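You operate a simulated robot arm through the tools that you are given. There is no shell and no other tool. Be economical: measure what you need, move in short steps, check, and stop when the job is done.

You are at the controls of a simulated two-armed robot. One attempt, no reset.

## Task
Carry the black carrier with both arms and set it on the top of the wooden bench.

Only the result counts: the job must be done as asked and must still hold three seconds after the hand-in. Knocking over, shifting, dropping, spilling or breaking anything else fails it.

## Robot
Two 7-joint arms with two-finger parallel grippers on one trunk, on a base that drives. Base frame: it is fixed to the floor where the robot stands at the start and does not move with it; the origin is under the middle of the robot, x ahead of it, y to its left, z up. Lengths are in m, angles in degrees, forces in N, time in s.
The left shoulder is at the start at [0.05, 0.165, 1.08], the right one opposite. With the tool pointing down near the work surface each hand reaches from about 0.24 to 0.7 m from the robot's upright axis, wherever it stands, measured 20 degrees to its own side. Places, roughly: black carrier [3.25, -1.75, 0.75]; top of the wooden bench [2.4, -3.4, 0.8]. Payload 3.91 kg a hand.
The TCP of each hand is the grasp point between the finger pads, 0.03 m short of the fingertips. In the tool frame z runs along the fingers and y along their closing line. The gripper opens to 0.11 m. The fingers are 0.02 m wide and 0.01 m thick; the gripper's body (0.048 by 0.112 m) begins 0.055 m behind the TCP.
Orientation is that of the tool frame in the base frame, as [roll, pitch, yaw] about the fixed x, y, z axes, in that order (R = Rz(yaw) Ry(pitch) Rx(roll)). With the fingers straight down and closing along the base's y, the tool's x points along the base's -x, its y along +y and its z along -z.

## Interface
- The arms move only by the tool servo_tool. It takes "left_deltas", "right_deltas" or both (then of equal length, played together; a hand with none holds still); each is a list that holds one entry, the list of rows, each a list of 7 numbers: the gripper command, from -1 (fully open) to 1 (shut), values between in proportion, then the shift along the base's x, y, z in units of 50 mm (1.0 is 50 mm), then the turn, a rotation vector about the base's x, y, z in units of 4 degrees (1.0 is 4 degrees). In form: [[[hand, tx, ty, tz, wx, wy, wz], ...]]. A call has 1 to 12 rows; each row shifts and turns the commanded pose from where the row before left it. A call with a number of a shift or a turn outside -1 to 1 is refused whole. Each row takes 0.2 s and may step no farther than 0.05 m and 8.6 degrees from the row before; otherwise, or with a gripper value out of range, the whole call is refused. A pose out of reach is approached as far as the arm can. The call stops where the force on the tool passes 40 N (or 10 N more than at its start, if that is more) or the arm is blocked; 0.2 s more then pass. The fingers move at their own pace (about 0.045 m/s each) and stop on an object; they squeeze with about 20 N. The grip force told is the motor's: it shows also when the fingers shut on nothing. Time passes only in rows, and 0.2 s behind the last, so rows that do not move let the fingers close. The reply holds the time, the measured pose of the TCP, the force on the tool along the base axes, the opening and the grip force, in the units named above and with some noise, with the torque about the TCP (base axes, N m) and any sound that the robot's microphone picked up, and new pictures: "show" is both (left out), scene, wrist or none (wrist: the cameras of the hands that moved).
- Cameras (640 x 400 px; columns grow to the right, rows downward): "scene" is now at [0.1211, 0.0039, 1.271]; the picture's right is [0.06, -1.00, 0.00], its down [-0.46, -0.03, -0.89] and it looks along [0.89, 0.05, -0.46] (base axes); focal length 250 px, centre (320, 200). "left" rides on the left gripper at [0.073, -0.017, -0.103] in its tool frame; the picture's right is [0.23, 0.97, 0.00], its down [-0.76, 0.18, -0.62] and it looks along [-0.61, 0.14, 0.78] (tool axes); focal length 222 px, centre (320, 200). "right" rides on the right gripper at [0.072, 0.017, -0.103] in its tool frame; the picture's right is [-0.23, 0.97, 0.00], its down [-0.76, -0.18, -0.62] and it looks along [-0.61, -0.14, 0.78] (tool axes); focal length 222 px, centre (320, 200).
- lift_body(by): slides the trunk up (or, below 0, down) by that many m; the arms and the scene camera ride with it, the base frame stays. It gives what a move gives, with no picture.
- base_move(legs): drives the robot by 1 to 6 legs, each [ahead, left, turn to the left] in m, m and degrees, along the robot's own axes; the way and the turn of a leg run together, so that a leg with both is an arc; at most 1.5 m and 180 degrees a leg. The arms and the cameras ride along, it lands a little off, and it stops where it bumps. It gives what a move gives, and a new picture of the scene camera.
- pan_tilt(pan, tilt): turns the head with the scene camera to pan (to the left, within 80 degrees either way) and tilt (down, from -29 to 69), counted from straight ahead of the robot. It gives what a move gives, and a new picture of the scene camera.
- locate(camera, pixels): for up to 12 pixels [column, row] of the newest picture of that camera ("zoom" is the newest enlarged one), the place [x, y, z] in the base frame of the surface seen there, good to about 0.002 m, but the place of the scene camera against the robot may be out by one fixed shift of up to 0.012 m in any direction. No time passes.
- close_up(camera, box): a new picture of the part [left, top, right, bottom] of that camera's present view, enlarged. No time passes.
- hand_in(): hands the job in; it is judged then, once.

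Keep the steps short. Do not move on a guess: measure, check each grasp and each placing, and mend mistakes. In all there are 90 turns and 274 pictures (those below and enlarged ones count). Leave the grippers open and the arms clear of the work at the hand-in unless told otherwise, and finish with a single line.

The tools are called after "Call:" by a JSON object that holds its "method" and its "body". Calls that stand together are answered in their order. servo_tool: Moves the arms, as the interface text tells. Its arguments: {"type":"object","properties":{"left_deltas":{"type":"array","items":{"type":"array","items":{"type":"array","items":{"type":"number"}}}},"right_deltas":{"type":"array","items":{"type":"array","items":{"type":"array","items":{"type":"number"}}}},"show":{"type":"string","enum":["both","scene","wrist","none"]}},"required":[]} The other tools are called the same way: lift_body (by) slides the trunk up or down; base_move (legs) drives the base; pan_tilt (pan, tilt) turns the head that bears the scene camera; locate (camera, pixels) gives the place of the surface under pixels of a picture; close_up (camera, box) takes an enlarged picture of a part of a camera's view; hand_in () hands the job in.

At the start:

```text
clock: 0.0
left_tcp_pos: [0.315, 0.1585, 1.1004]
left_ee_rot: [180.0, 0.0, -179.8]
left_contact_force: [0.0, 0.6, -0.4]
left_wrist_torque: [0.0, -0.04, -0.03]
left_gripper_width: 0.1098
left_finger_force: 0.1
right_tcp_pos: [0.3183, -0.1495, 1.1557]
right_ee_rot: [-180.0, 0.0, 180.0]
right_contact_force: [-0.3, 0.4, -0.1]
right_wrist_torque: [0.0, -0.01, -0.03]
right_gripper_width: 0.11
right_finger_force: 0.1
trunk travel left (down, up): [-0.3, 0.203]
robot x, y, heading: [-0.002, 0.0028, -0.0]
head pan, tilt: [3.3, 27.5]
```

scene: 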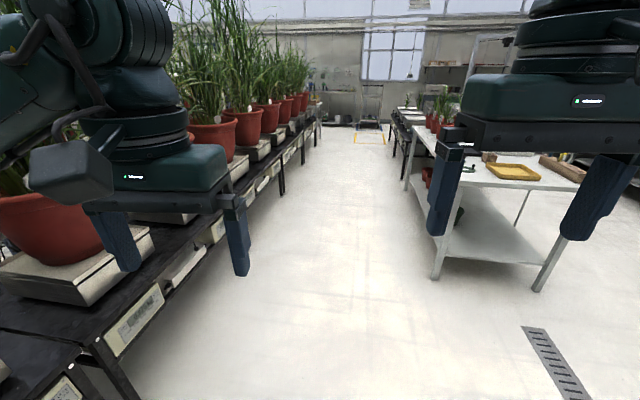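
right: 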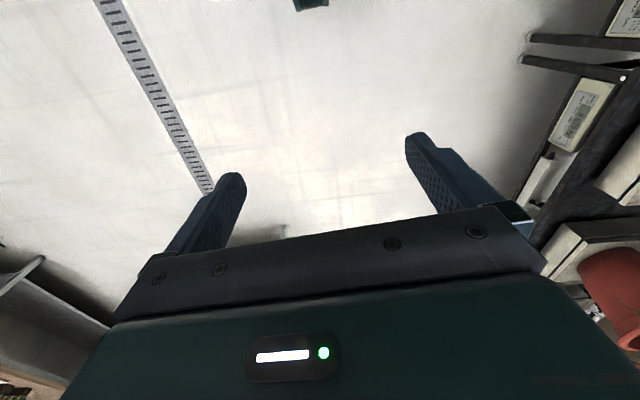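
left: 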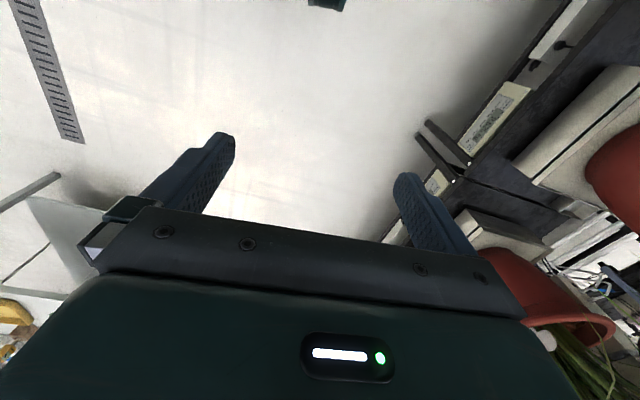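

The carrier should be ahead and to the right, so I pan the head right to look for it and the bench.

Call:
{"method": "pan_tilt", "body": {"pan": -35, "tilt": 15}}

Call:
{"method": "pan_tilt", "body": {"pan": -70, "tilt": 15}}

```text
clock: 1.1
left_tcp_pos: [0.3151, 0.1587, 1.1013]
left_ee_rot: [-179.8, 0.1, -179.8]
left_contact_force: [-1.2, 0.0, -0.3]
left_wrist_torque: [-0.02, 0.01, 0.02]
left_gripper_width: 0.1099
left_finger_force: 0.1
right_tcp_pos: [0.3199, -0.1504, 1.1555]
right_ee_rot: [179.9, 0.0, 180.0]
right_contact_force: [-0.3, 0.1, 0.1]
right_wrist_torque: [-0.04, 0.02, 0.0]
right_gripper_width: 0.1101
right_finger_force: 0.0
trunk travel left (down, up): [-0.3, 0.203]
robot x, y, heading: [0.0008, -0.002, -0.2]
head pan, tilt: [-35.0, 15.0]
```

scene: 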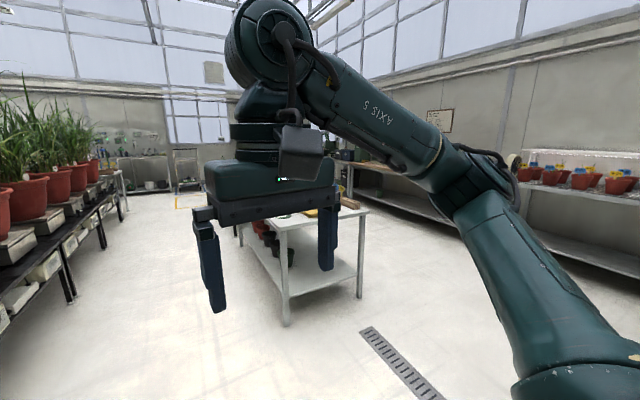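

```text
clock: 2.1
left_tcp_pos: [0.3143, 0.1574, 1.1014]
left_ee_rot: [-180.0, 0.0, -179.8]
left_contact_force: [-0.2, 0.1, 0.4]
left_wrist_torque: [0.02, 0.0, -0.01]
left_gripper_width: 0.1101
left_finger_force: 0.0
right_tcp_pos: [0.319, -0.1503, 1.1561]
right_ee_rot: [-180.0, -0.1, -179.9]
right_contact_force: [-1.1, 0.1, 0.0]
right_wrist_torque: [0.02, 0.0, 0.04]
right_gripper_width: 0.1099
right_finger_force: 0.1
trunk travel left (down, up): [-0.3, 0.203]
robot x, y, heading: [-0.0032, 0.002, -0.1]
head pan, tilt: [-70.0, 15.0]
```

scene: 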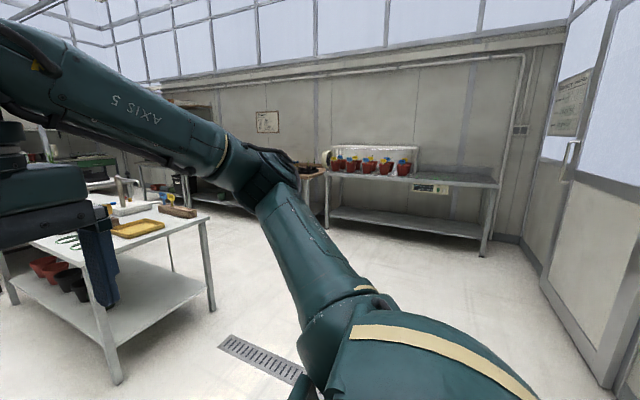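

The arm hides part of the view. I measure points on the table at the left and on the far shelves.

Call:
{"method": "locate", "body": {"camera": "scene", "pixels": [[208, 218], [95, 272], [140, 229], [115, 380], [213, 308], [370, 175], [325, 165], [490, 255], [320, 178], [178, 212], [290, 375], [230, 340]]}}

Call:
{"method": "close_up", "body": {"camera": "scene", "box": [0, 120, 360, 345]}}

```text
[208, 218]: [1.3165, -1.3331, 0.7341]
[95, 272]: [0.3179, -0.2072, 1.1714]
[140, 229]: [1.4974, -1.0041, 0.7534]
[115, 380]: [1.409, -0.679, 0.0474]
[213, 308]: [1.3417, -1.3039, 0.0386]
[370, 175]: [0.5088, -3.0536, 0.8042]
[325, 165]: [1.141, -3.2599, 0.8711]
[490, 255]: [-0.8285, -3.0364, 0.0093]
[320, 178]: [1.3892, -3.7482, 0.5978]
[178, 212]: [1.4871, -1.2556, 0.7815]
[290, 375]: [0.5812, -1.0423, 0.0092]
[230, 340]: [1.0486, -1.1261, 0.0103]
```

```text
1.78 times, centred on (180, 232) of scene
```

zoom: 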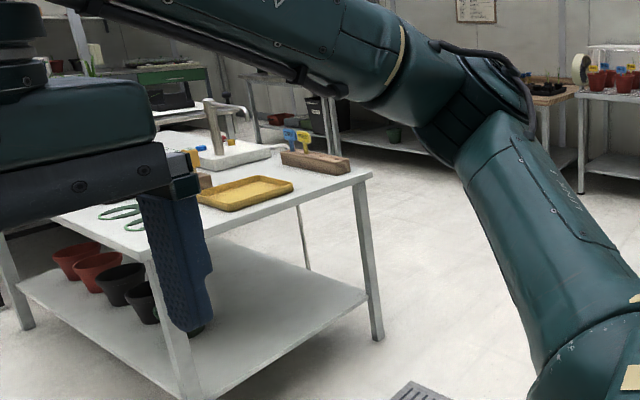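

The near table's end is at x≈1.3, y −0.68 to −1.33, and the shelves along the right wall front at y≈−3.05. The floor between looks free, so I drive into that aisle and look along +x.

Call:
{"method": "base_move", "body": {"legs": [[0, 0, -90], [1.1, 0, 0], [1.05, 0, 0], [0, 0, 80]]}}

Call:
{"method": "pan_tilt", "body": {"pan": 0, "tilt": 15}}

```text
clock: 20.0
left_tcp_pos: [0.325, -2.052, 1.1]
left_ee_rot: [-179.9, 0.0, 170.2]
left_contact_force: [0.1, -0.1, -0.1]
left_wrist_torque: [0.01, 0.02, -0.01]
left_gripper_width: 0.11
left_finger_force: 0.0
right_tcp_pos: [0.2754, -2.3576, 1.1568]
right_ee_rot: [180.0, 0.0, 170.1]
right_contact_force: [0.4, -0.4, -0.8]
right_wrist_torque: [0.01, 0.02, 0.02]
right_gripper_width: 0.1101
right_finger_force: 0.0
trunk travel left (down, up): [-0.3, 0.203]
robot x, y, heading: [-0.0138, -2.1537, -10.1]
head pan, tilt: [-70.0, 15.0]
```

scene: 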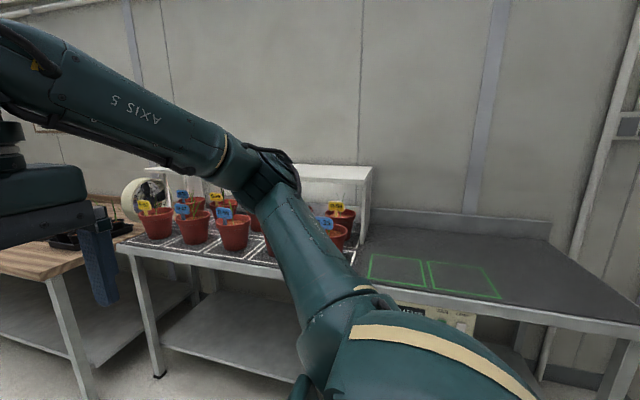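

```text
clock: 21.4
left_tcp_pos: [0.3255, -2.0539, 1.1007]
left_ee_rot: [-179.9, -0.1, 170.1]
left_contact_force: [0.2, 0.0, 0.3]
left_wrist_torque: [0.0, -0.02, 0.02]
left_gripper_width: 0.11
left_finger_force: 0.0
right_tcp_pos: [0.2748, -2.3566, 1.1563]
right_ee_rot: [-179.9, 0.0, 170.0]
right_contact_force: [0.3, -0.5, 0.3]
right_wrist_torque: [0.01, -0.01, 0.01]
right_gripper_width: 0.11
right_finger_force: 0.1
trunk travel left (down, up): [-0.3, 0.203]
robot x, y, heading: [-0.0122, -2.1542, -10.1]
head pan, tilt: [0.0, 15.0]
```

scene: 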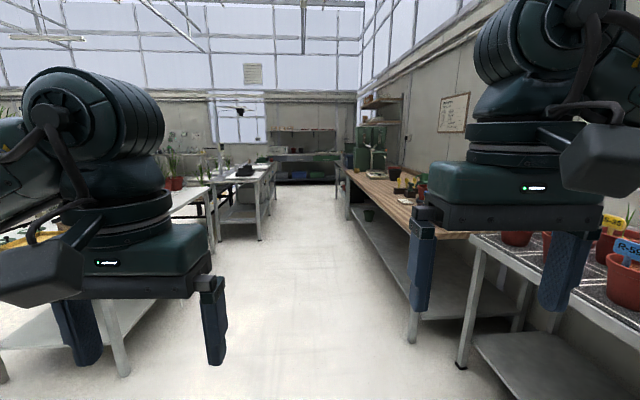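

I see the wooden bench to the right at (390,185), and a second table ahead-left at (240,175) with a black object on it. I enlarge both.

Call:
{"method": "close_up", "body": {"camera": "scene", "box": [190, 120, 350, 220]}}

Call:
{"method": "close_up", "body": {"camera": "scene", "box": [330, 120, 490, 220]}}

Call:
{"method": "locate", "body": {"camera": "scene", "pixels": [[246, 171], [258, 179], [214, 183], [275, 166], [242, 238], [400, 195], [370, 176], [353, 170], [410, 340], [367, 215], [125, 370], [215, 200]]}}

```text
4.00 times, centred on (270, 170) of scene
```

zoom: 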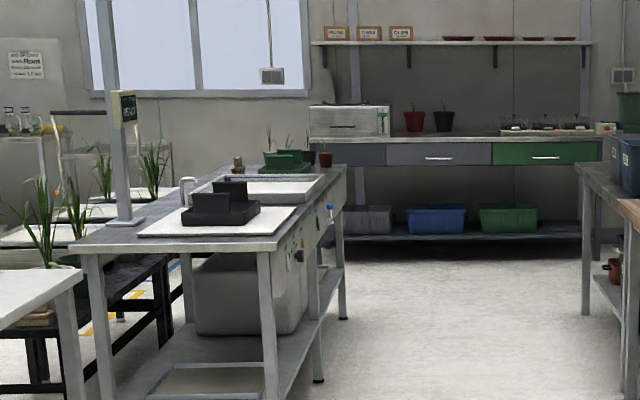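

```text
4.00 times, centred on (410, 170) of scene
```

zoom: 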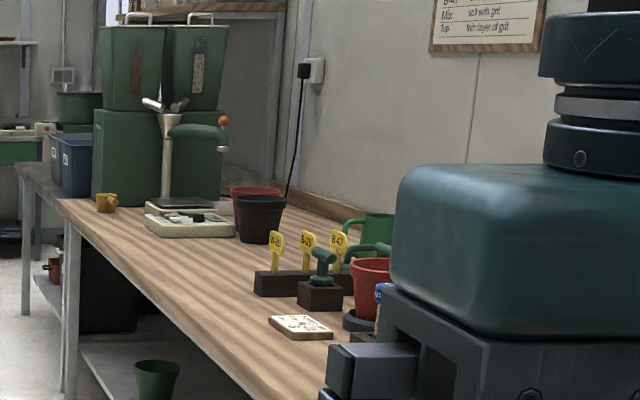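

```text
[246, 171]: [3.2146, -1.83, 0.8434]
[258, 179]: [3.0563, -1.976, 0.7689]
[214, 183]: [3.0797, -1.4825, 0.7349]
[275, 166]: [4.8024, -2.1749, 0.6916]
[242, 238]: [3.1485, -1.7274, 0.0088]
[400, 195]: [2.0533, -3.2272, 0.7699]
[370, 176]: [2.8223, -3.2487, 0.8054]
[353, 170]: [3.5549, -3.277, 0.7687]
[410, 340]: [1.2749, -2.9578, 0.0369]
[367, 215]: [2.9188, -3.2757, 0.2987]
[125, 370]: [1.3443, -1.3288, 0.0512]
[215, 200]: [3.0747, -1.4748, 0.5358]
```

The black carrier is at about [3.2, −1.8, 0.77] on the second table, and the bench's front edge is at y≈−2.97 to −3.2. I drive up the aisle for a closer look.

Call:
{"method": "base_move", "body": {"legs": [[0, 0, 10], [1.2, 0, 0], [1.0, -0.2, 0]]}}

Call:
{"method": "pan_tilt", "body": {"pan": 25, "tilt": 25}}

```text
clock: 33.1
left_tcp_pos: [2.5058, -2.1604, 1.1005]
left_ee_rot: [-180.0, 0.1, -179.0]
left_contact_force: [-1.1, 0.2, -0.3]
left_wrist_torque: [-0.03, 0.0, -0.04]
left_gripper_width: 0.1098
left_finger_force: 0.0
right_tcp_pos: [2.5147, -2.4673, 1.1566]
right_ee_rot: [180.0, 0.0, -179.1]
right_contact_force: [0.3, 0.0, -0.1]
right_wrist_torque: [-0.02, 0.04, -0.02]
right_gripper_width: 0.1099
right_finger_force: 0.0
trunk travel left (down, up): [-0.3, 0.203]
robot x, y, heading: [2.1951, -2.3248, 0.8]
head pan, tilt: [0.0, 15.0]
```

scene: 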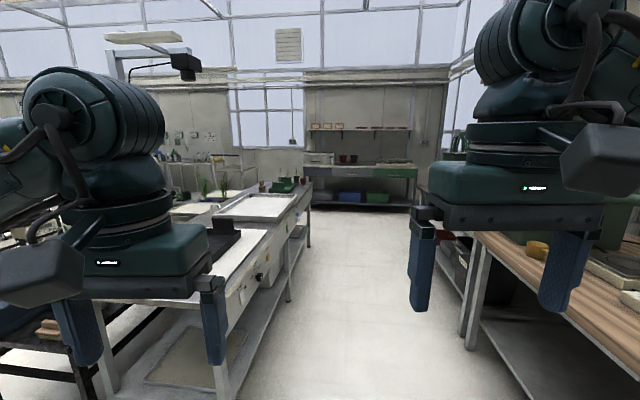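

```text
clock: 34.0
left_tcp_pos: [2.5052, -2.1607, 1.1009]
left_ee_rot: [-180.0, 0.0, -179.0]
left_contact_force: [-0.8, 0.0, -0.5]
left_wrist_torque: [0.04, 0.01, -0.01]
left_gripper_width: 0.1099
left_finger_force: 0.0
right_tcp_pos: [2.5146, -2.4681, 1.1562]
right_ee_rot: [-179.9, 0.0, -179.1]
right_contact_force: [0.0, 0.8, -0.1]
right_wrist_torque: [0.04, 0.03, -0.01]
right_gripper_width: 0.1101
right_finger_force: 0.2
trunk travel left (down, up): [-0.3, 0.203]
robot x, y, heading: [2.192, -2.3244, 0.7]
head pan, tilt: [25.0, 25.0]
```

scene: 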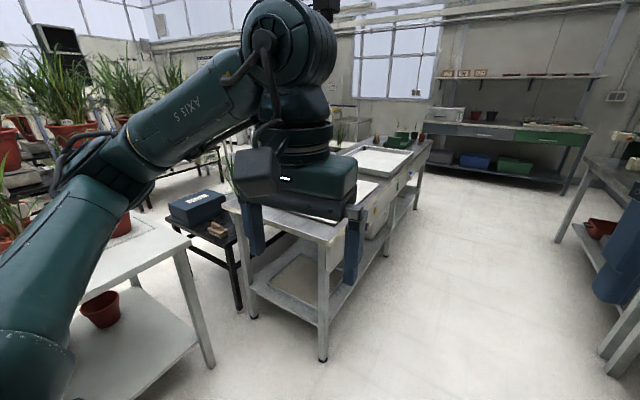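

The left arm hides the carrier. I turn the base 26° left so that the carrier sits between the hands.

Call:
{"method": "base_move", "body": {"legs": [[0, 0, 26]]}}

Call:
{"method": "pan_tilt", "body": {"pan": 0, "tilt": 25}}

Call:
{"method": "close_up", "body": {"camera": "scene", "box": [220, 130, 420, 255]}}

```text
clock: 35.7
left_tcp_pos: [2.4051, -2.04, 1.1007]
left_ee_rot: [-179.9, 0.1, -153.2]
left_contact_force: [-0.7, 0.2, 0.4]
left_wrist_torque: [0.0, 0.0, -0.01]
left_gripper_width: 0.11
left_finger_force: 0.1
right_tcp_pos: [2.5452, -2.3141, 1.1556]
right_ee_rot: [-179.9, 0.0, -153.4]
right_contact_force: [-0.9, 0.2, -0.2]
right_wrist_torque: [-0.03, 0.02, -0.02]
right_gripper_width: 0.1102
right_finger_force: 0.0
trunk travel left (down, up): [-0.3, 0.203]
robot x, y, heading: [2.1941, -2.3247, 26.7]
head pan, tilt: [25.0, 25.0]
```

scene: 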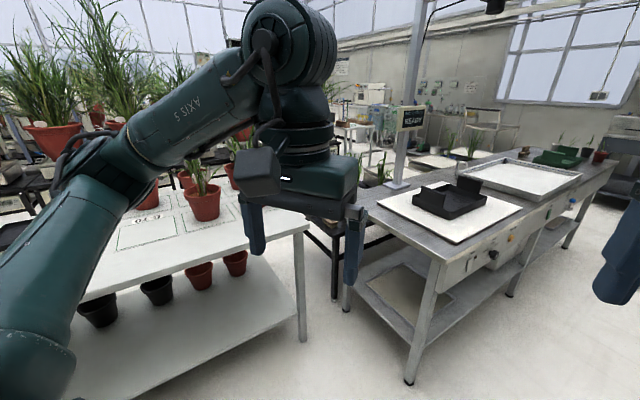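

```text
clock: 36.6
left_tcp_pos: [2.404, -2.0396, 1.1009]
left_ee_rot: [-179.9, 0.0, -153.2]
left_contact_force: [-0.7, 0.5, -0.5]
left_wrist_torque: [-0.01, 0.0, 0.04]
left_gripper_width: 0.11
left_finger_force: 0.0
right_tcp_pos: [2.5451, -2.3142, 1.1545]
right_ee_rot: [180.0, 0.0, -153.3]
right_contact_force: [-1.1, 0.0, 0.3]
right_wrist_torque: [-0.01, 0.01, -0.01]
right_gripper_width: 0.11
right_finger_force: 0.0
trunk travel left (down, up): [-0.3, 0.203]
robot x, y, heading: [2.1939, -2.3214, 26.7]
head pan, tilt: [0.0, 25.0]
```

scene: 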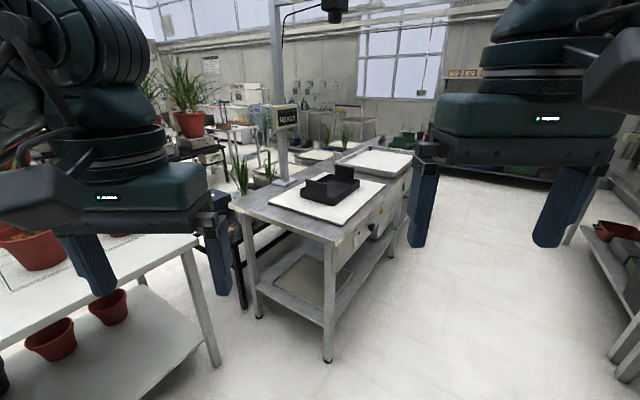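

```text
3.20 times, centred on (320, 192) of scene
```

zoom: 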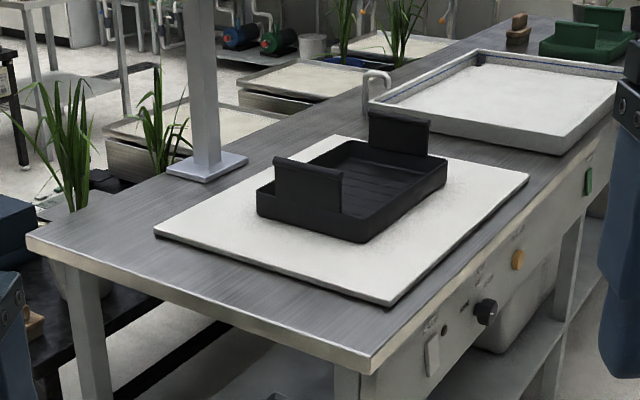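

The carrier is a low black tray with two upright grip plates at opposite ends. I measure it and the table.

Call:
{"method": "locate", "body": {"camera": "zoom", "pixels": [[276, 162], [341, 180], [370, 115], [428, 125], [258, 215], [362, 240], [445, 180], [308, 180], [400, 135], [375, 365], [30, 245], [460, 225]]}}

Call:
{"method": "locate", "body": {"camera": "zoom", "pixels": [[345, 145], [390, 190], [300, 210], [265, 192], [160, 232], [385, 302], [525, 178], [210, 165], [385, 155], [340, 205], [355, 170], [380, 80]]}}

```text
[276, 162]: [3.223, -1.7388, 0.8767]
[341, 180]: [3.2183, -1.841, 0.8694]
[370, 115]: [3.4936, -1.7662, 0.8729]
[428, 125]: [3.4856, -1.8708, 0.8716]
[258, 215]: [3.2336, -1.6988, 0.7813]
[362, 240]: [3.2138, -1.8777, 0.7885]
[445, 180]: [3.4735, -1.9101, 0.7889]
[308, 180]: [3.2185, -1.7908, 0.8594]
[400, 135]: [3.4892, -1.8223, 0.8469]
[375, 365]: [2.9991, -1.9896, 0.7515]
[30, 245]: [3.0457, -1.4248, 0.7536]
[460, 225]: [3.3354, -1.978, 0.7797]
```

```text
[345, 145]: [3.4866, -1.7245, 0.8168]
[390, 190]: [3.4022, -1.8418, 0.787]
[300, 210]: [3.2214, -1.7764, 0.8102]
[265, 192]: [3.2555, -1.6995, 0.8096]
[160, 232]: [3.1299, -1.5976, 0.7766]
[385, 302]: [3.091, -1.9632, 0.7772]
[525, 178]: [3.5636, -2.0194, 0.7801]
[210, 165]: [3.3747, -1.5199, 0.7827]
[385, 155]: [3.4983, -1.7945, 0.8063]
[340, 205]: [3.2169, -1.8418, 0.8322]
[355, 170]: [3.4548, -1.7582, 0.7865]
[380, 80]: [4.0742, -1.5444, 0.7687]
```

The carrier is about 0.27 m long, almost along x (turned about −5°). The plates are centred near [3.22, −1.79] and [3.49, −1.82] with tops at 0.873. I check the overhanging lamp and the table's side edge before choosing the stance.

Call:
{"method": "locate", "body": {"camera": "scene", "pixels": [[335, 12], [335, 3], [285, 115], [310, 8], [278, 60], [415, 155], [395, 215], [400, 150], [330, 240], [218, 365], [195, 245], [190, 260]]}}

Call:
{"method": "pan_tilt", "body": {"pan": 15, "tilt": -20}}

Call:
{"method": "pan_tilt", "body": {"pan": 0, "tilt": 65}}

```text
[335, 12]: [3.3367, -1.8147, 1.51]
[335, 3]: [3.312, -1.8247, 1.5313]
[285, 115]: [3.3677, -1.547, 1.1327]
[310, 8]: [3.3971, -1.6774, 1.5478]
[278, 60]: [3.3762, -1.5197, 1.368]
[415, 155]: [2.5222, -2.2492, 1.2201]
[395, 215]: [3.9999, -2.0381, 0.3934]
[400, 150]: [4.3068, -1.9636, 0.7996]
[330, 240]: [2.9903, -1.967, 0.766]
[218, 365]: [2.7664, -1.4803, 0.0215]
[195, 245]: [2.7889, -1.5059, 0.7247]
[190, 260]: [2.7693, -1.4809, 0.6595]
```

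```text
clock: 37.7
left_tcp_pos: [2.4037, -2.0394, 1.1003]
left_ee_rot: [-179.9, 0.1, -153.2]
left_contact_force: [-1.1, 0.0, -0.4]
left_wrist_torque: [-0.01, 0.01, 0.0]
left_gripper_width: 0.1099
left_finger_force: 0.0
right_tcp_pos: [2.5449, -2.3141, 1.1557]
right_ee_rot: [179.9, 0.1, -153.5]
right_contact_force: [0.1, -0.3, -0.2]
right_wrist_torque: [0.01, 0.02, 0.0]
right_gripper_width: 0.1096
right_finger_force: 0.1
trunk travel left (down, up): [-0.3, 0.203]
robot x, y, heading: [2.1911, -2.3252, 26.7]
head pan, tilt: [15.0, -20.0]
```

scene: 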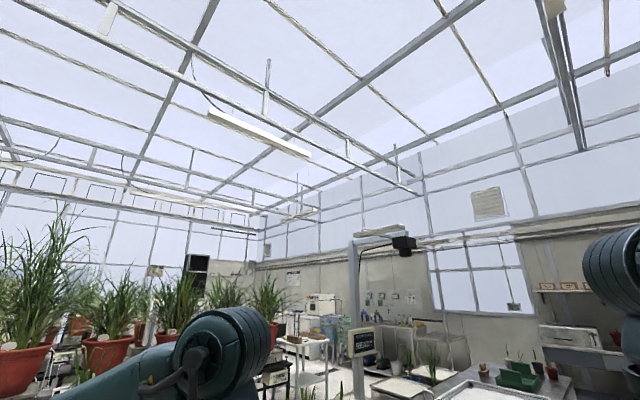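

```text
clock: 39.3
left_tcp_pos: [2.4038, -2.0408, 1.1016]
left_ee_rot: [-179.9, 0.1, -153.2]
left_contact_force: [-0.4, 0.5, -0.4]
left_wrist_torque: [0.01, -0.01, -0.03]
left_gripper_width: 0.11
left_finger_force: 0.1
right_tcp_pos: [2.5445, -2.3153, 1.1566]
right_ee_rot: [180.0, 0.0, -153.4]
right_contact_force: [0.5, -0.2, -0.3]
right_wrist_torque: [0.04, 0.01, 0.0]
right_gripper_width: 0.1097
right_finger_force: 0.0
trunk travel left (down, up): [-0.3, 0.203]
robot x, y, heading: [2.1924, -2.3237, 26.4]
head pan, tilt: [0.0, 65.0]
```

scene: 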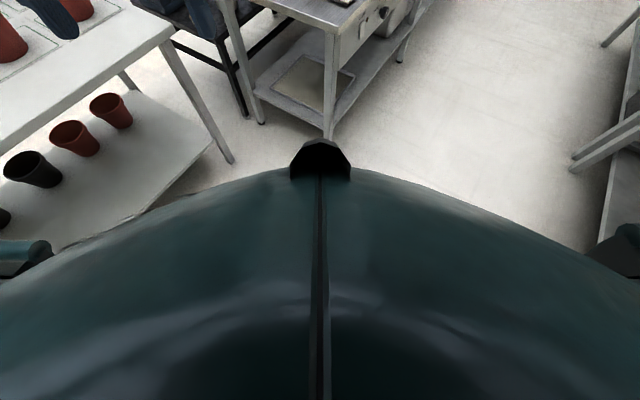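

The lamp hangs at z≈1.5 above the carrier, so lifts there must stay modest. I drive to a stance on the aisle side at about (3.30, −2.40), heading 85°, square to the carrier.

Call:
{"method": "base_move", "body": {"legs": [[0, 0, -26.4], [1.11, -0.08, 0], [0, 0, 85]]}}

Call:
{"method": "pan_tilt", "body": {"pan": 0, "tilt": 45}}

```text
clock: 50.0
left_tcp_pos: [3.181, -2.0942, 1.1005]
left_ee_rot: [-179.9, 0.1, -96.2]
left_contact_force: [-0.8, -0.3, 0.1]
left_wrist_torque: [0.01, -0.02, -0.01]
left_gripper_width: 0.1099
left_finger_force: 0.2
right_tcp_pos: [3.4875, -2.1252, 1.1567]
right_ee_rot: [-180.0, 0.0, -96.4]
right_contact_force: [0.3, 0.2, -0.6]
right_wrist_torque: [-0.01, -0.02, -0.03]
right_gripper_width: 0.1097
right_finger_force: 0.0
trunk travel left (down, up): [-0.3, 0.203]
robot x, y, heading: [3.3043, -2.4236, 83.5]
head pan, tilt: [0.0, 65.0]
```

scene: 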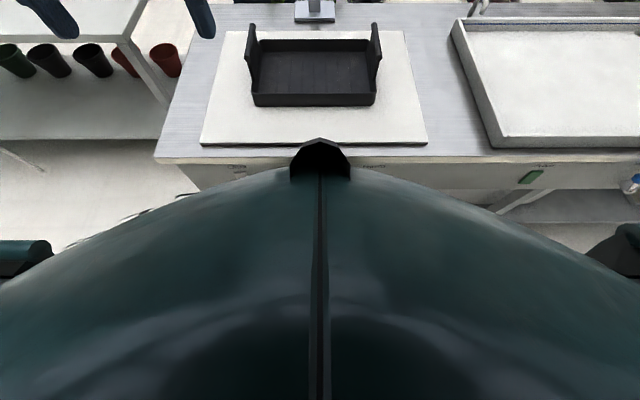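

```text
clock: 50.8
left_tcp_pos: [3.1808, -2.094, 1.0992]
left_ee_rot: [-179.9, 0.2, -96.2]
left_contact_force: [0.2, -1.1, -0.1]
left_wrist_torque: [0.01, -0.01, 0.02]
left_gripper_width: 0.11
left_finger_force: 0.0
right_tcp_pos: [3.4882, -2.125, 1.1575]
right_ee_rot: [-180.0, 0.1, -96.4]
right_contact_force: [0.6, 0.4, 0.2]
right_wrist_torque: [0.02, -0.04, 0.0]
right_gripper_width: 0.1101
right_finger_force: 0.0
trunk travel left (down, up): [-0.3, 0.203]
robot x, y, heading: [3.302, -2.4243, 83.6]
head pan, tilt: [0.0, 45.0]
```

scene: 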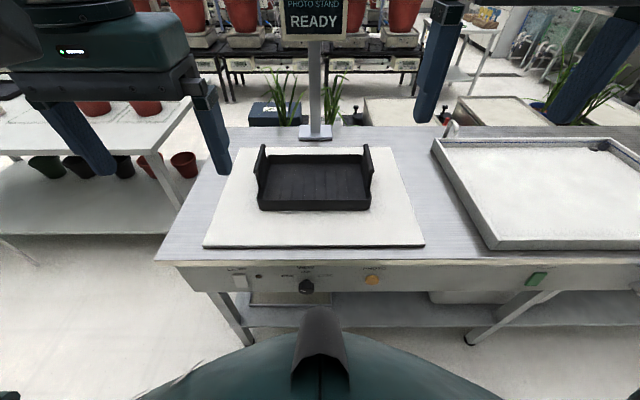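

The stance is good. I enlarge the carrier for exact plate geometry.

Call:
{"method": "close_up", "body": {"camera": "scene", "box": [235, 130, 395, 230]}}

Call:
{"method": "locate", "body": {"camera": "zoom", "pixels": [[108, 60], [82, 190], [95, 150], [522, 58], [552, 188], [535, 120], [98, 320], [540, 318], [128, 100], [505, 100], [102, 120], [92, 110]]}}

```text
4.00 times, centred on (315, 180) of scene
```

zoom: 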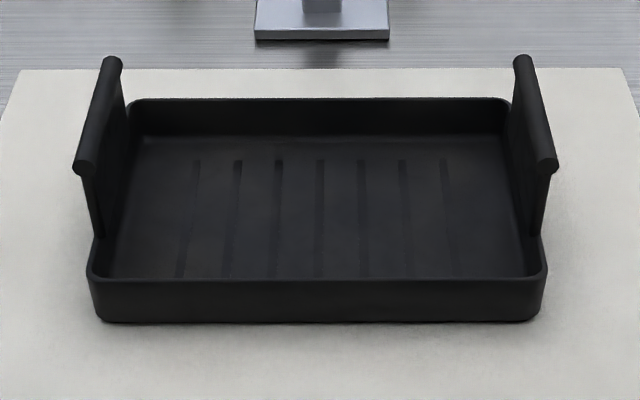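

```text
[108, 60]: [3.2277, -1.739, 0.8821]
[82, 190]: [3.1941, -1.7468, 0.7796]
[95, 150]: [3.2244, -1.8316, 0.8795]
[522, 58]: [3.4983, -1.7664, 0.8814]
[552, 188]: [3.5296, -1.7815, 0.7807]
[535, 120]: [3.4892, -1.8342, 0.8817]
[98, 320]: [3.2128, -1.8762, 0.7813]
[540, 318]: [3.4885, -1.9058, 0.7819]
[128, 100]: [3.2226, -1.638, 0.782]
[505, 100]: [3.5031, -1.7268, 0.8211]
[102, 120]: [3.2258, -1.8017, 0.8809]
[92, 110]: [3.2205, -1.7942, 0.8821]
```

The plates carry rounded top bars at z≈0.882, with centres near (3.224, −1.790) and (3.493, −1.818), and my hand yaw matches the carrier's −6°. I bring both open hands above the plates at TCP z≈0.96.

Call:
{"method": "servo_tool", "body": {"left_deltas": [[[-1, 0.1025, 0.76, -0.35, 0, 0, 0], [-1, 0.1025, 0.76, -0.35, 0, 0, 0], [-1, 0.1025, 0.76, -0.35, 0, 0, 0], [-1, 0.1025, 0.76, -0.35, 0, 0, 0], [-1, 0.1025, 0.76, -0.35, 0, 0, 0], [-1, 0.1025, 0.76, -0.35, 0, 0, 0], [-1, 0.1025, 0.76, -0.35, 0, 0, 0], [-1, 0.1025, 0.76, -0.35, 0, 0, 0]]], "right_deltas": [[[-1, 0.01, 0.7675, -0.4925, 0, 0, 0], [-1, 0.01, 0.7675, -0.4925, 0, 0, 0], [-1, 0.01, 0.7675, -0.4925, 0, 0, 0], [-1, 0.01, 0.7675, -0.4925, 0, 0, 0], [-1, 0.01, 0.7675, -0.4925, 0, 0, 0], [-1, 0.01, 0.7675, -0.4925, 0, 0, 0], [-1, 0.01, 0.7675, -0.4925, 0, 0, 0], [-1, 0.01, 0.7675, -0.4925, 0, 0, 0]]], "show": "both"}}

```text
clock: 52.6
left_tcp_pos: [3.2226, -1.7879, 0.9605]
left_ee_rot: [-179.9, 0.0, -96.3]
left_contact_force: [-0.7, -0.4, -0.7]
left_wrist_torque: [-0.02, 0.0, -0.02]
left_gripper_width: 0.11
left_finger_force: 0.1
right_tcp_pos: [3.4927, -1.8169, 0.9588]
right_ee_rot: [-179.9, 0.1, -96.2]
right_contact_force: [0.0, -0.3, 0.5]
right_wrist_torque: [-0.01, 0.01, 0.03]
right_gripper_width: 0.1102
right_finger_force: 0.1
trunk travel left (down, up): [-0.3, 0.203]
robot x, y, heading: [3.3012, -2.4308, 83.6]
head pan, tilt: [0.0, 45.0]
```

scene: 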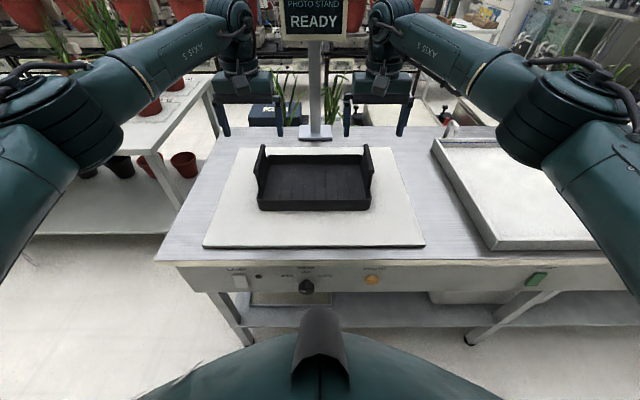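
right: 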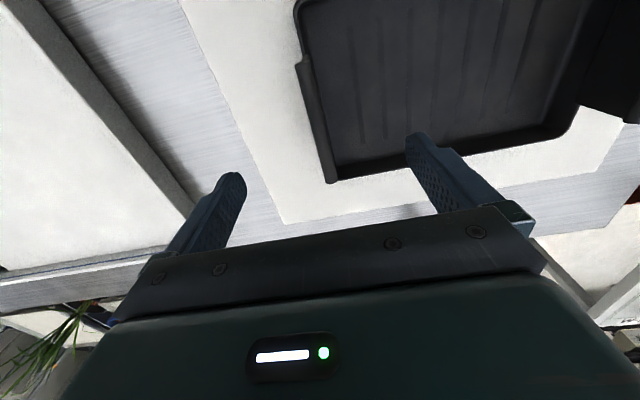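
left: 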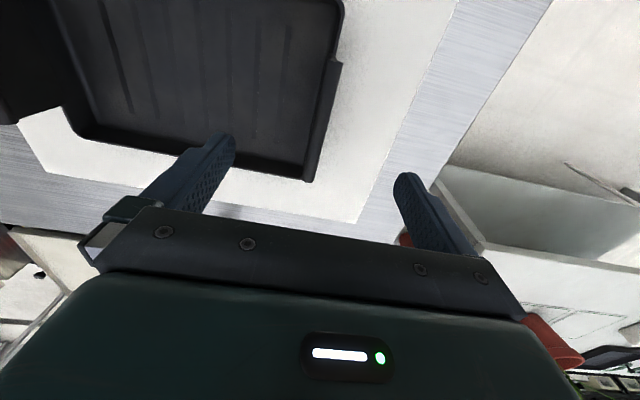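

Both hands are above the plates. I measure the plates' top bars with the wrist cameras, to get round the scene camera's fixed shift.

Call:
{"method": "locate", "body": {"camera": "right", "pixels": [[300, 63], [333, 180], [310, 110], [320, 150], [328, 165], [298, 20], [315, 120], [305, 90], [325, 182], [420, 140], [235, 180]]}}

Call:
{"method": "locate", "body": {"camera": "left", "pixels": [[338, 65], [307, 180], [330, 100], [320, 140], [312, 165], [342, 20], [325, 120], [335, 80], [316, 178], [222, 140], [410, 180]]}}

Call:
{"method": "close_up", "body": {"camera": "right", "box": [240, 20, 440, 200]}}

Call:
{"method": "close_up", "body": {"camera": "left", "box": [200, 20, 400, 200]}}

```text
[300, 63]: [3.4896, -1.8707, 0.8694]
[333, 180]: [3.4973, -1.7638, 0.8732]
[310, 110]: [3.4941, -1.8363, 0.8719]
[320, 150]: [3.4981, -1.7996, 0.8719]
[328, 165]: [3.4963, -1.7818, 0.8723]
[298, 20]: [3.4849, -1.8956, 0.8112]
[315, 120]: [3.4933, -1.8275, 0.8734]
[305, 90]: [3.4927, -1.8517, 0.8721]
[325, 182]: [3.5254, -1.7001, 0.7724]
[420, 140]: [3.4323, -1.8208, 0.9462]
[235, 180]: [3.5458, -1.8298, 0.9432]
```

```text
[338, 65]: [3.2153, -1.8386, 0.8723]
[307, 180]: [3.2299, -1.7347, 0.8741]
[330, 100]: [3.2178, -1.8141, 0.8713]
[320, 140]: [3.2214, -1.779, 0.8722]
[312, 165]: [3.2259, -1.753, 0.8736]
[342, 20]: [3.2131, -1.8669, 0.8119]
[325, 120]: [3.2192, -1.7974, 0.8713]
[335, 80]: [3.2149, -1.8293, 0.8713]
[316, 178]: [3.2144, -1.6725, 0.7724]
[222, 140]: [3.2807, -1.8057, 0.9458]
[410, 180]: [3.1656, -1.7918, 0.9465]
```

```text
2.22 times, centred on (340, 110) of right
```

zoom: 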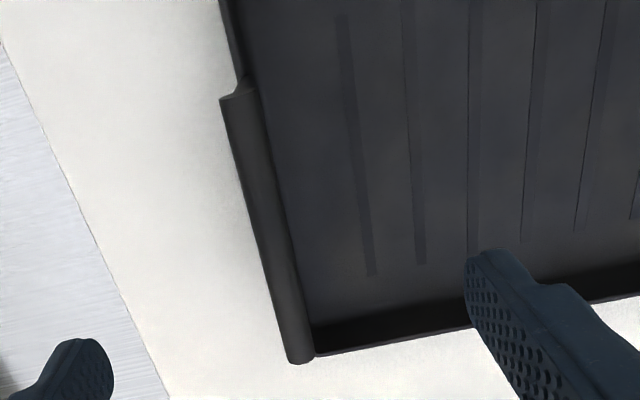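

```text
2.22 times, centred on (300, 110) of left
```

zoom: 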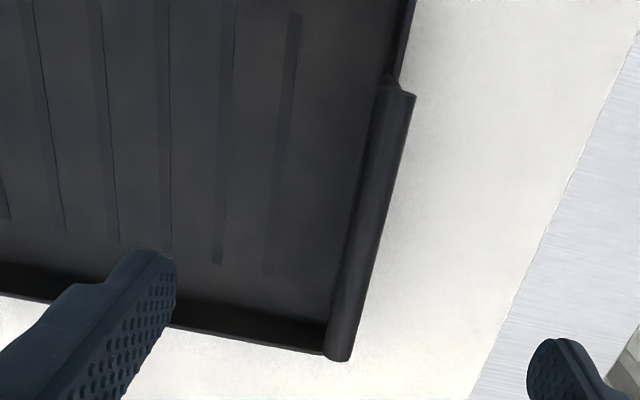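

The wrist cameras put the true top at z 0.8725, the rim at 0.8115, and the centres at (3.222, −1.787) and (3.494, −1.8175). Both hands sit over those centres. I descend to TCP z 0.85, which keeps the tips just above the rim.

Call:
{"method": "servo_tool", "body": {"left_deltas": [[[-1, 0, 0, -0.55, 0, 0, 0], [-1, 0, 0, -0.55, 0, 0, 0], [-1, 0, 0, -0.55, 0, 0, 0], [-1, 0, 0, -0.55, 0, 0, 0]]], "right_deltas": [[[-1, 0, 0, -0.545, 0, 0, 0], [-1, 0, 0, -0.545, 0, 0, 0], [-1, 0, 0, -0.545, 0, 0, 0], [-1, 0, 0, -0.545, 0, 0, 0]]]}}

```text
clock: 53.6
left_tcp_pos: [3.2232, -1.7885, 0.8516]
left_ee_rot: [-179.8, 0.1, -96.3]
left_contact_force: [-0.3, -0.1, -0.8]
left_wrist_torque: [-0.01, 0.04, 0.03]
left_gripper_width: 0.1098
left_finger_force: 0.1
right_tcp_pos: [3.4901, -1.8195, 0.8498]
right_ee_rot: [180.0, 0.1, -96.3]
right_contact_force: [0.5, -0.2, -0.5]
right_wrist_torque: [0.02, -0.03, 0.03]
right_gripper_width: 0.1102
right_finger_force: 0.0
trunk travel left (down, up): [-0.3, 0.203]
robot x, y, heading: [3.3039, -2.4258, 83.8]
head pan, tilt: [0.0, 45.0]
```

scene: 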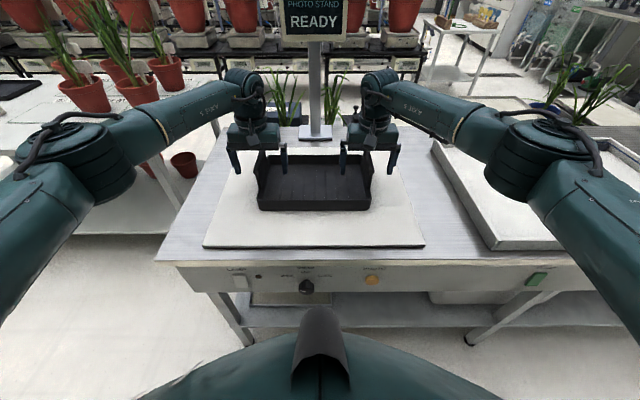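
right: 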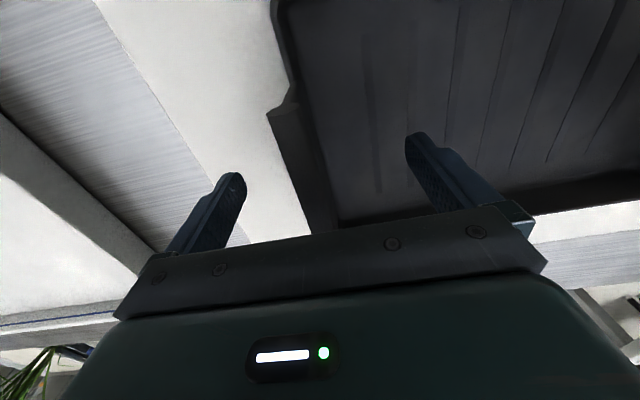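
left: 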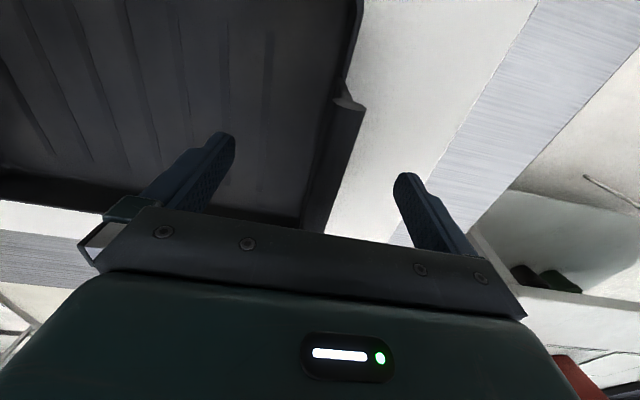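

The plates are between the fingers with no contact. I close both hands together.

Call:
{"method": "servo_tool", "body": {"left_deltas": [[[1, 0, 0, 0, 0, 0, 0], [1, 0, 0, 0, 0, 0, 0], [1, 0, 0, 0, 0, 0, 0], [1, 0, 0, 0, 0, 0, 0], [1, 0, 0, 0, 0, 0, 0], [1, 0, 0, 0, 0, 0, 0], [1, 0, 0, 0, 0, 0, 0], [1, 0, 0, 0, 0, 0, 0]]], "right_deltas": [[[1, 0.03, 0, 0, 0, 0, 0], [1, 0.03, 0, 0, 0, 0, 0], [1, 0, 0, 0, 0, 0, 0], [1, 0, 0, 0, 0, 0, 0], [1, 0, 0, 0, 0, 0, 0], [1, 0, 0, 0, 0, 0, 0], [1, 0, 0, 0, 0, 0, 0], [1, 0, 0, 0, 0, 0, 0]]]}}

```text
clock: 55.4
left_tcp_pos: [3.2226, -1.7897, 0.8524]
left_ee_rot: [-179.8, 0.1, -96.3]
left_contact_force: [2.5, 1.1, -0.8]
left_wrist_torque: [0.0, 0.05, 0.05]
left_gripper_width: 0.0134
left_finger_force: 20.1
right_tcp_pos: [3.4933, -1.8197, 0.8507]
right_ee_rot: [179.8, 0.1, -96.4]
right_contact_force: [-3.1, 0.8, 0.8]
right_wrist_torque: [0.01, -0.07, 0.06]
right_gripper_width: 0.0138
right_finger_force: 20.3
trunk travel left (down, up): [-0.3, 0.203]
robot x, y, heading: [3.3008, -2.4285, 83.6]
head pan, tilt: [0.0, 45.0]
```

scene: 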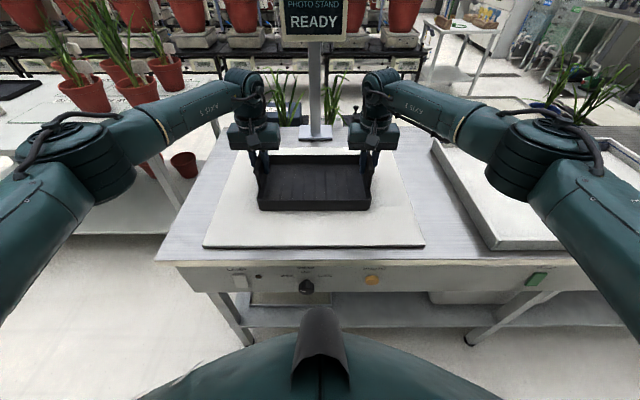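
right: 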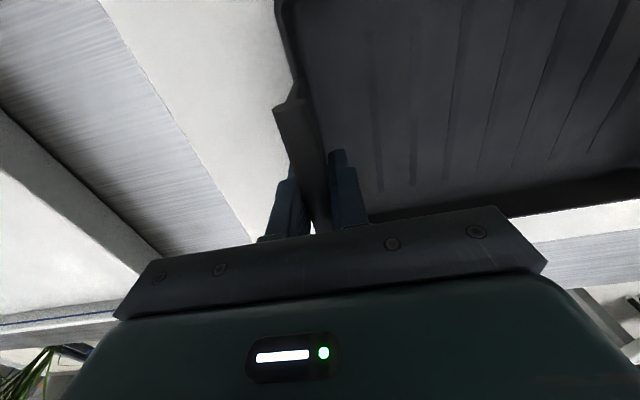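
left: 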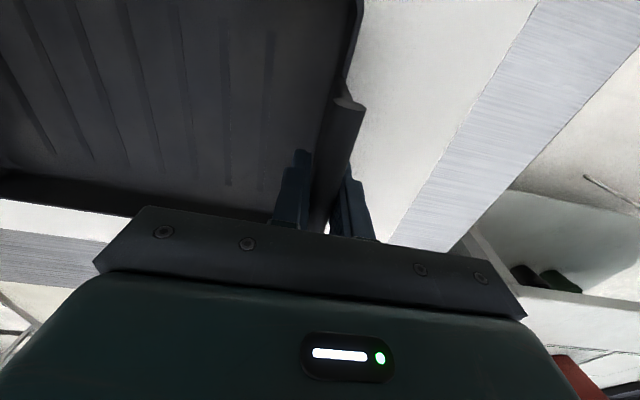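

Both hands hold a plate, 0.0135 m thick, with 20 N. I lift both equally by 60 mm in small steps.

Call:
{"method": "servo_tool", "body": {"left_deltas": [[[1, 0, 0, 0.2, 0, 0, 0], [1, 0, 0, 0.2, 0, 0, 0], [1, 0, 0, 0.2, 0, 0, 0], [1, 0, 0, 0.2, 0, 0, 0], [1, 0, 0, 0.2, 0, 0, 0], [1, 0, 0, 0.2, 0, 0, 0]]], "right_deltas": [[[1, 0, 0, 0.2, 0, 0, 0], [1, 0, 0, 0.2, 0, 0, 0], [1, 0, 0, 0.2, 0, 0, 0], [1, 0, 0, 0.2, 0, 0, 0], [1, 0, 0, 0.2, 0, 0, 0], [1, 0, 0, 0.2, 0, 0, 0]]], "show": "scene"}}

```text
clock: 56.8
left_tcp_pos: [3.2232, -1.791, 0.9124]
left_ee_rot: [180.0, 0.1, -96.4]
left_contact_force: [9.4, 0.6, -1.1]
left_wrist_torque: [0.17, 0.15, 0.19]
left_gripper_width: 0.0137
left_finger_force: 20.1
right_tcp_pos: [3.4931, -1.8185, 0.9108]
right_ee_rot: [179.9, 0.0, -96.3]
right_contact_force: [-9.4, -0.2, -1.3]
right_wrist_torque: [-0.17, -0.1, 0.25]
right_gripper_width: 0.0133
right_finger_force: 19.4
trunk travel left (down, up): [-0.3, 0.203]
robot x, y, heading: [3.3013, -2.4237, 83.8]
head pan, tilt: [0.0, 45.0]
```

scene: 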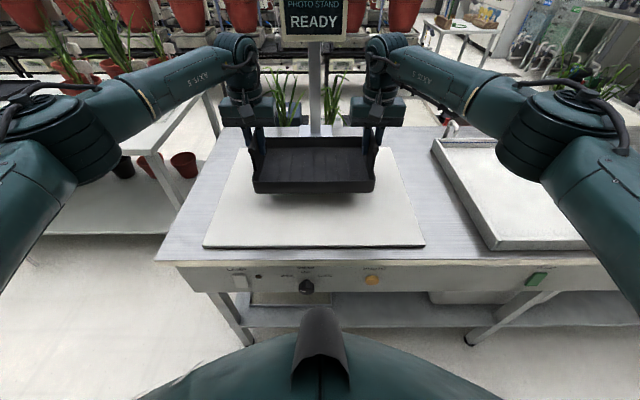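

The carrier is up and level, with about 9 N of stretch between the hands. I ease them inward 1 mm each and draw the carrier back 0.22 m toward the robot, rising 40 mm.

Call:
{"method": "servo_tool", "body": {"left_deltas": [[[1, 0.02, 0, 0, 0, 0, 0], [1, -0.06, -0.547, 0.1, 0, 0, 0], [1, -0.06, -0.547, 0.1, 0, 0, 0], [1, -0.06, -0.547, 0.1, 0, 0, 0], [1, -0.06, -0.547, 0.1, 0, 0, 0], [1, -0.06, -0.547, 0.1, 0, 0, 0], [1, -0.06, -0.547, 0.1, 0, 0, 0], [1, -0.06, -0.547, 0.1, 0, 0, 0], [1, -0.06, -0.547, 0.1, 0, 0, 0]]], "right_deltas": [[[1, -0.02, 0, 0, 0, 0, 0], [1, -0.06, -0.547, 0.1, 0, 0, 0], [1, -0.06, -0.547, 0.1, 0, 0, 0], [1, -0.06, -0.547, 0.1, 0, 0, 0], [1, -0.06, -0.547, 0.1, 0, 0, 0], [1, -0.06, -0.547, 0.1, 0, 0, 0], [1, -0.06, -0.547, 0.1, 0, 0, 0], [1, -0.06, -0.547, 0.1, 0, 0, 0], [1, -0.06, -0.547, 0.1, 0, 0, 0]]], "show": "scene"}}

```text
clock: 58.8
left_tcp_pos: [3.2007, -2.0103, 0.9489]
left_ee_rot: [-179.9, 0.1, -96.0]
left_contact_force: [-1.3, 1.9, -1.0]
left_wrist_torque: [-0.09, 0.03, 0.2]
left_gripper_width: 0.0137
left_finger_force: 19.8
right_tcp_pos: [3.4708, -2.0359, 0.9498]
right_ee_rot: [-180.0, 0.0, -96.4]
right_contact_force: [1.4, -1.1, -1.2]
right_wrist_torque: [0.14, -0.01, 0.32]
right_gripper_width: 0.0134
right_finger_force: 19.8
trunk travel left (down, up): [-0.3, 0.203]
robot x, y, heading: [3.3012, -2.4243, 83.5]
head pan, tilt: [0.0, 45.0]
```

scene: 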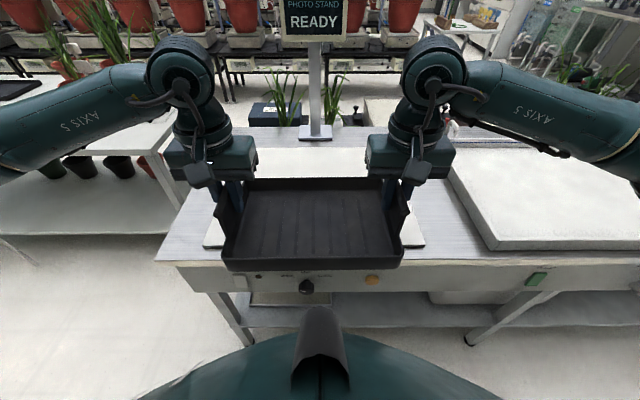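

The stretch is gone and the grip holds. I raise the trunk 0.15 m for clearance, then back off 0.08 m and turn right to face along the aisle.

Call:
{"method": "lift_body", "body": {"by": 0.15}}

Call:
{"method": "base_move", "body": {"legs": [[-0.08, 0, 0], [0, 0, -83.5]]}}

Call:
{"method": "pan_tilt", "body": {"pan": -75, "tilt": 30}}

```text
clock: 60.6
left_tcp_pos: [3.2007, -2.0101, 1.098]
left_ee_rot: [-180.0, 0.0, -96.2]
left_contact_force: [-14.7, 3.2, -0.8]
left_wrist_torque: [0.0, -0.22, 0.25]
left_gripper_width: 0.0135
left_finger_force: 20.0
right_tcp_pos: [3.4709, -2.0356, 1.0997]
right_ee_rot: [-179.9, 0.0, -96.4]
right_contact_force: [14.9, -3.8, -1.6]
right_wrist_torque: [-0.03, 0.2, 0.3]
right_gripper_width: 0.0135
right_finger_force: 20.5
trunk travel left (down, up): [-0.45, 0.053]
robot x, y, heading: [3.3022, -2.4214, 83.5]
head pan, tilt: [0.0, 45.0]
```

```text
clock: 65.1
left_tcp_pos: [3.6883, -2.34, 1.1002]
left_ee_rot: [180.0, 0.1, -177.4]
left_contact_force: [-0.2, 19.4, -1.6]
left_wrist_torque: [-0.28, 0.0, 0.26]
left_gripper_width: 0.0138
left_finger_force: 20.0
right_tcp_pos: [3.7046, -2.6128, 1.0997]
right_ee_rot: [-179.8, -0.2, -177.5]
right_contact_force: [0.3, -20.6, -1.6]
right_wrist_torque: [0.33, 0.0, 0.3]
right_gripper_width: 0.0136
right_finger_force: 20.1
trunk travel left (down, up): [-0.45, 0.053]
robot x, y, heading: [3.2921, -2.506, 2.5]
head pan, tilt: [0.0, 45.0]
```

scene: 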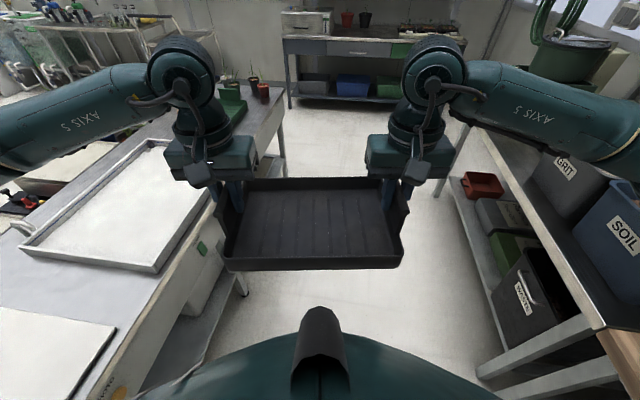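

```text
clock: 66.6
left_tcp_pos: [3.6894, -2.3412, 1.1003]
left_ee_rot: [-180.0, 0.0, -177.3]
left_contact_force: [2.2, 3.4, -1.2]
left_wrist_torque: [-0.02, -0.08, 0.23]
left_gripper_width: 0.0137
left_finger_force: 19.8
right_tcp_pos: [3.7045, -2.6109, 1.099]
right_ee_rot: [-179.8, -0.1, -177.6]
right_contact_force: [-1.4, -2.8, -0.1]
right_wrist_torque: [0.02, 0.12, 0.3]
right_gripper_width: 0.0136
right_finger_force: 20.4
trunk travel left (down, up): [-0.45, 0.053]
robot x, y, heading: [3.2933, -2.503, 2.5]
head pan, tilt: [-75.0, 30.0]
```

scene: 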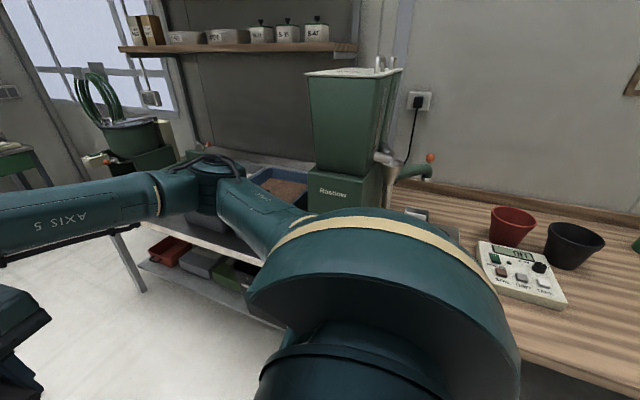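

The grip holds and the aisle behind is the way I came. I back up to x≈2.35 and turn to face the bench.

Call:
{"method": "base_move", "body": {"legs": [[-0.93, 0.05, 0], [0, 0, -92]]}}

Call:
{"method": "pan_tilt", "body": {"pan": 0, "tilt": 35}}

```text
clock: 75.3
left_tcp_pos: [2.5114, -2.8858, 1.0995]
left_ee_rot: [-180.0, -0.1, 92.6]
left_contact_force: [6.9, -1.7, -2.2]
left_wrist_torque: [0.05, 0.1, 0.24]
left_gripper_width: 0.0134
left_finger_force: 19.8
right_tcp_pos: [2.2398, -2.9038, 1.0992]
right_ee_rot: [-179.7, -0.2, 92.5]
right_contact_force: [-6.3, 1.6, -1.8]
right_wrist_torque: [-0.03, -0.1, 0.3]
right_gripper_width: 0.0134
right_finger_force: 19.7
trunk travel left (down, up): [-0.45, 0.053]
robot x, y, heading: [2.3473, -2.4925, -87.5]
head pan, tilt: [-75.0, 30.0]
```

scene: 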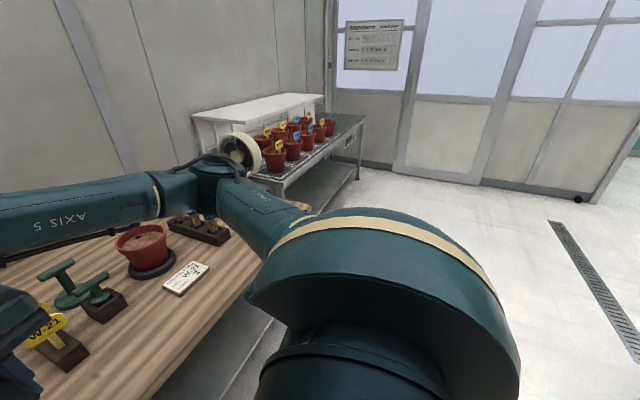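

```text
clock: 76.8
left_tcp_pos: [2.5105, -2.8868, 1.1003]
left_ee_rot: [-179.9, 0.0, 92.6]
left_contact_force: [0.9, -2.2, -1.2]
left_wrist_torque: [-0.07, 0.03, 0.23]
left_gripper_width: 0.0136
left_finger_force: 20.1
right_tcp_pos: [2.2396, -2.9028, 1.0999]
right_ee_rot: [-179.9, -0.2, 92.4]
right_contact_force: [-1.4, 2.2, -0.8]
right_wrist_torque: [0.09, -0.02, 0.25]
right_gripper_width: 0.0133
right_finger_force: 20.2
trunk travel left (down, up): [-0.45, 0.053]
robot x, y, heading: [2.3485, -2.49, -87.7]
head pan, tilt: [0.0, 35.0]
```

scene: 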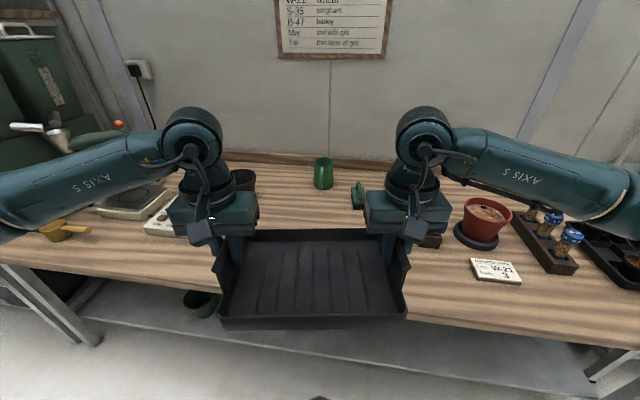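

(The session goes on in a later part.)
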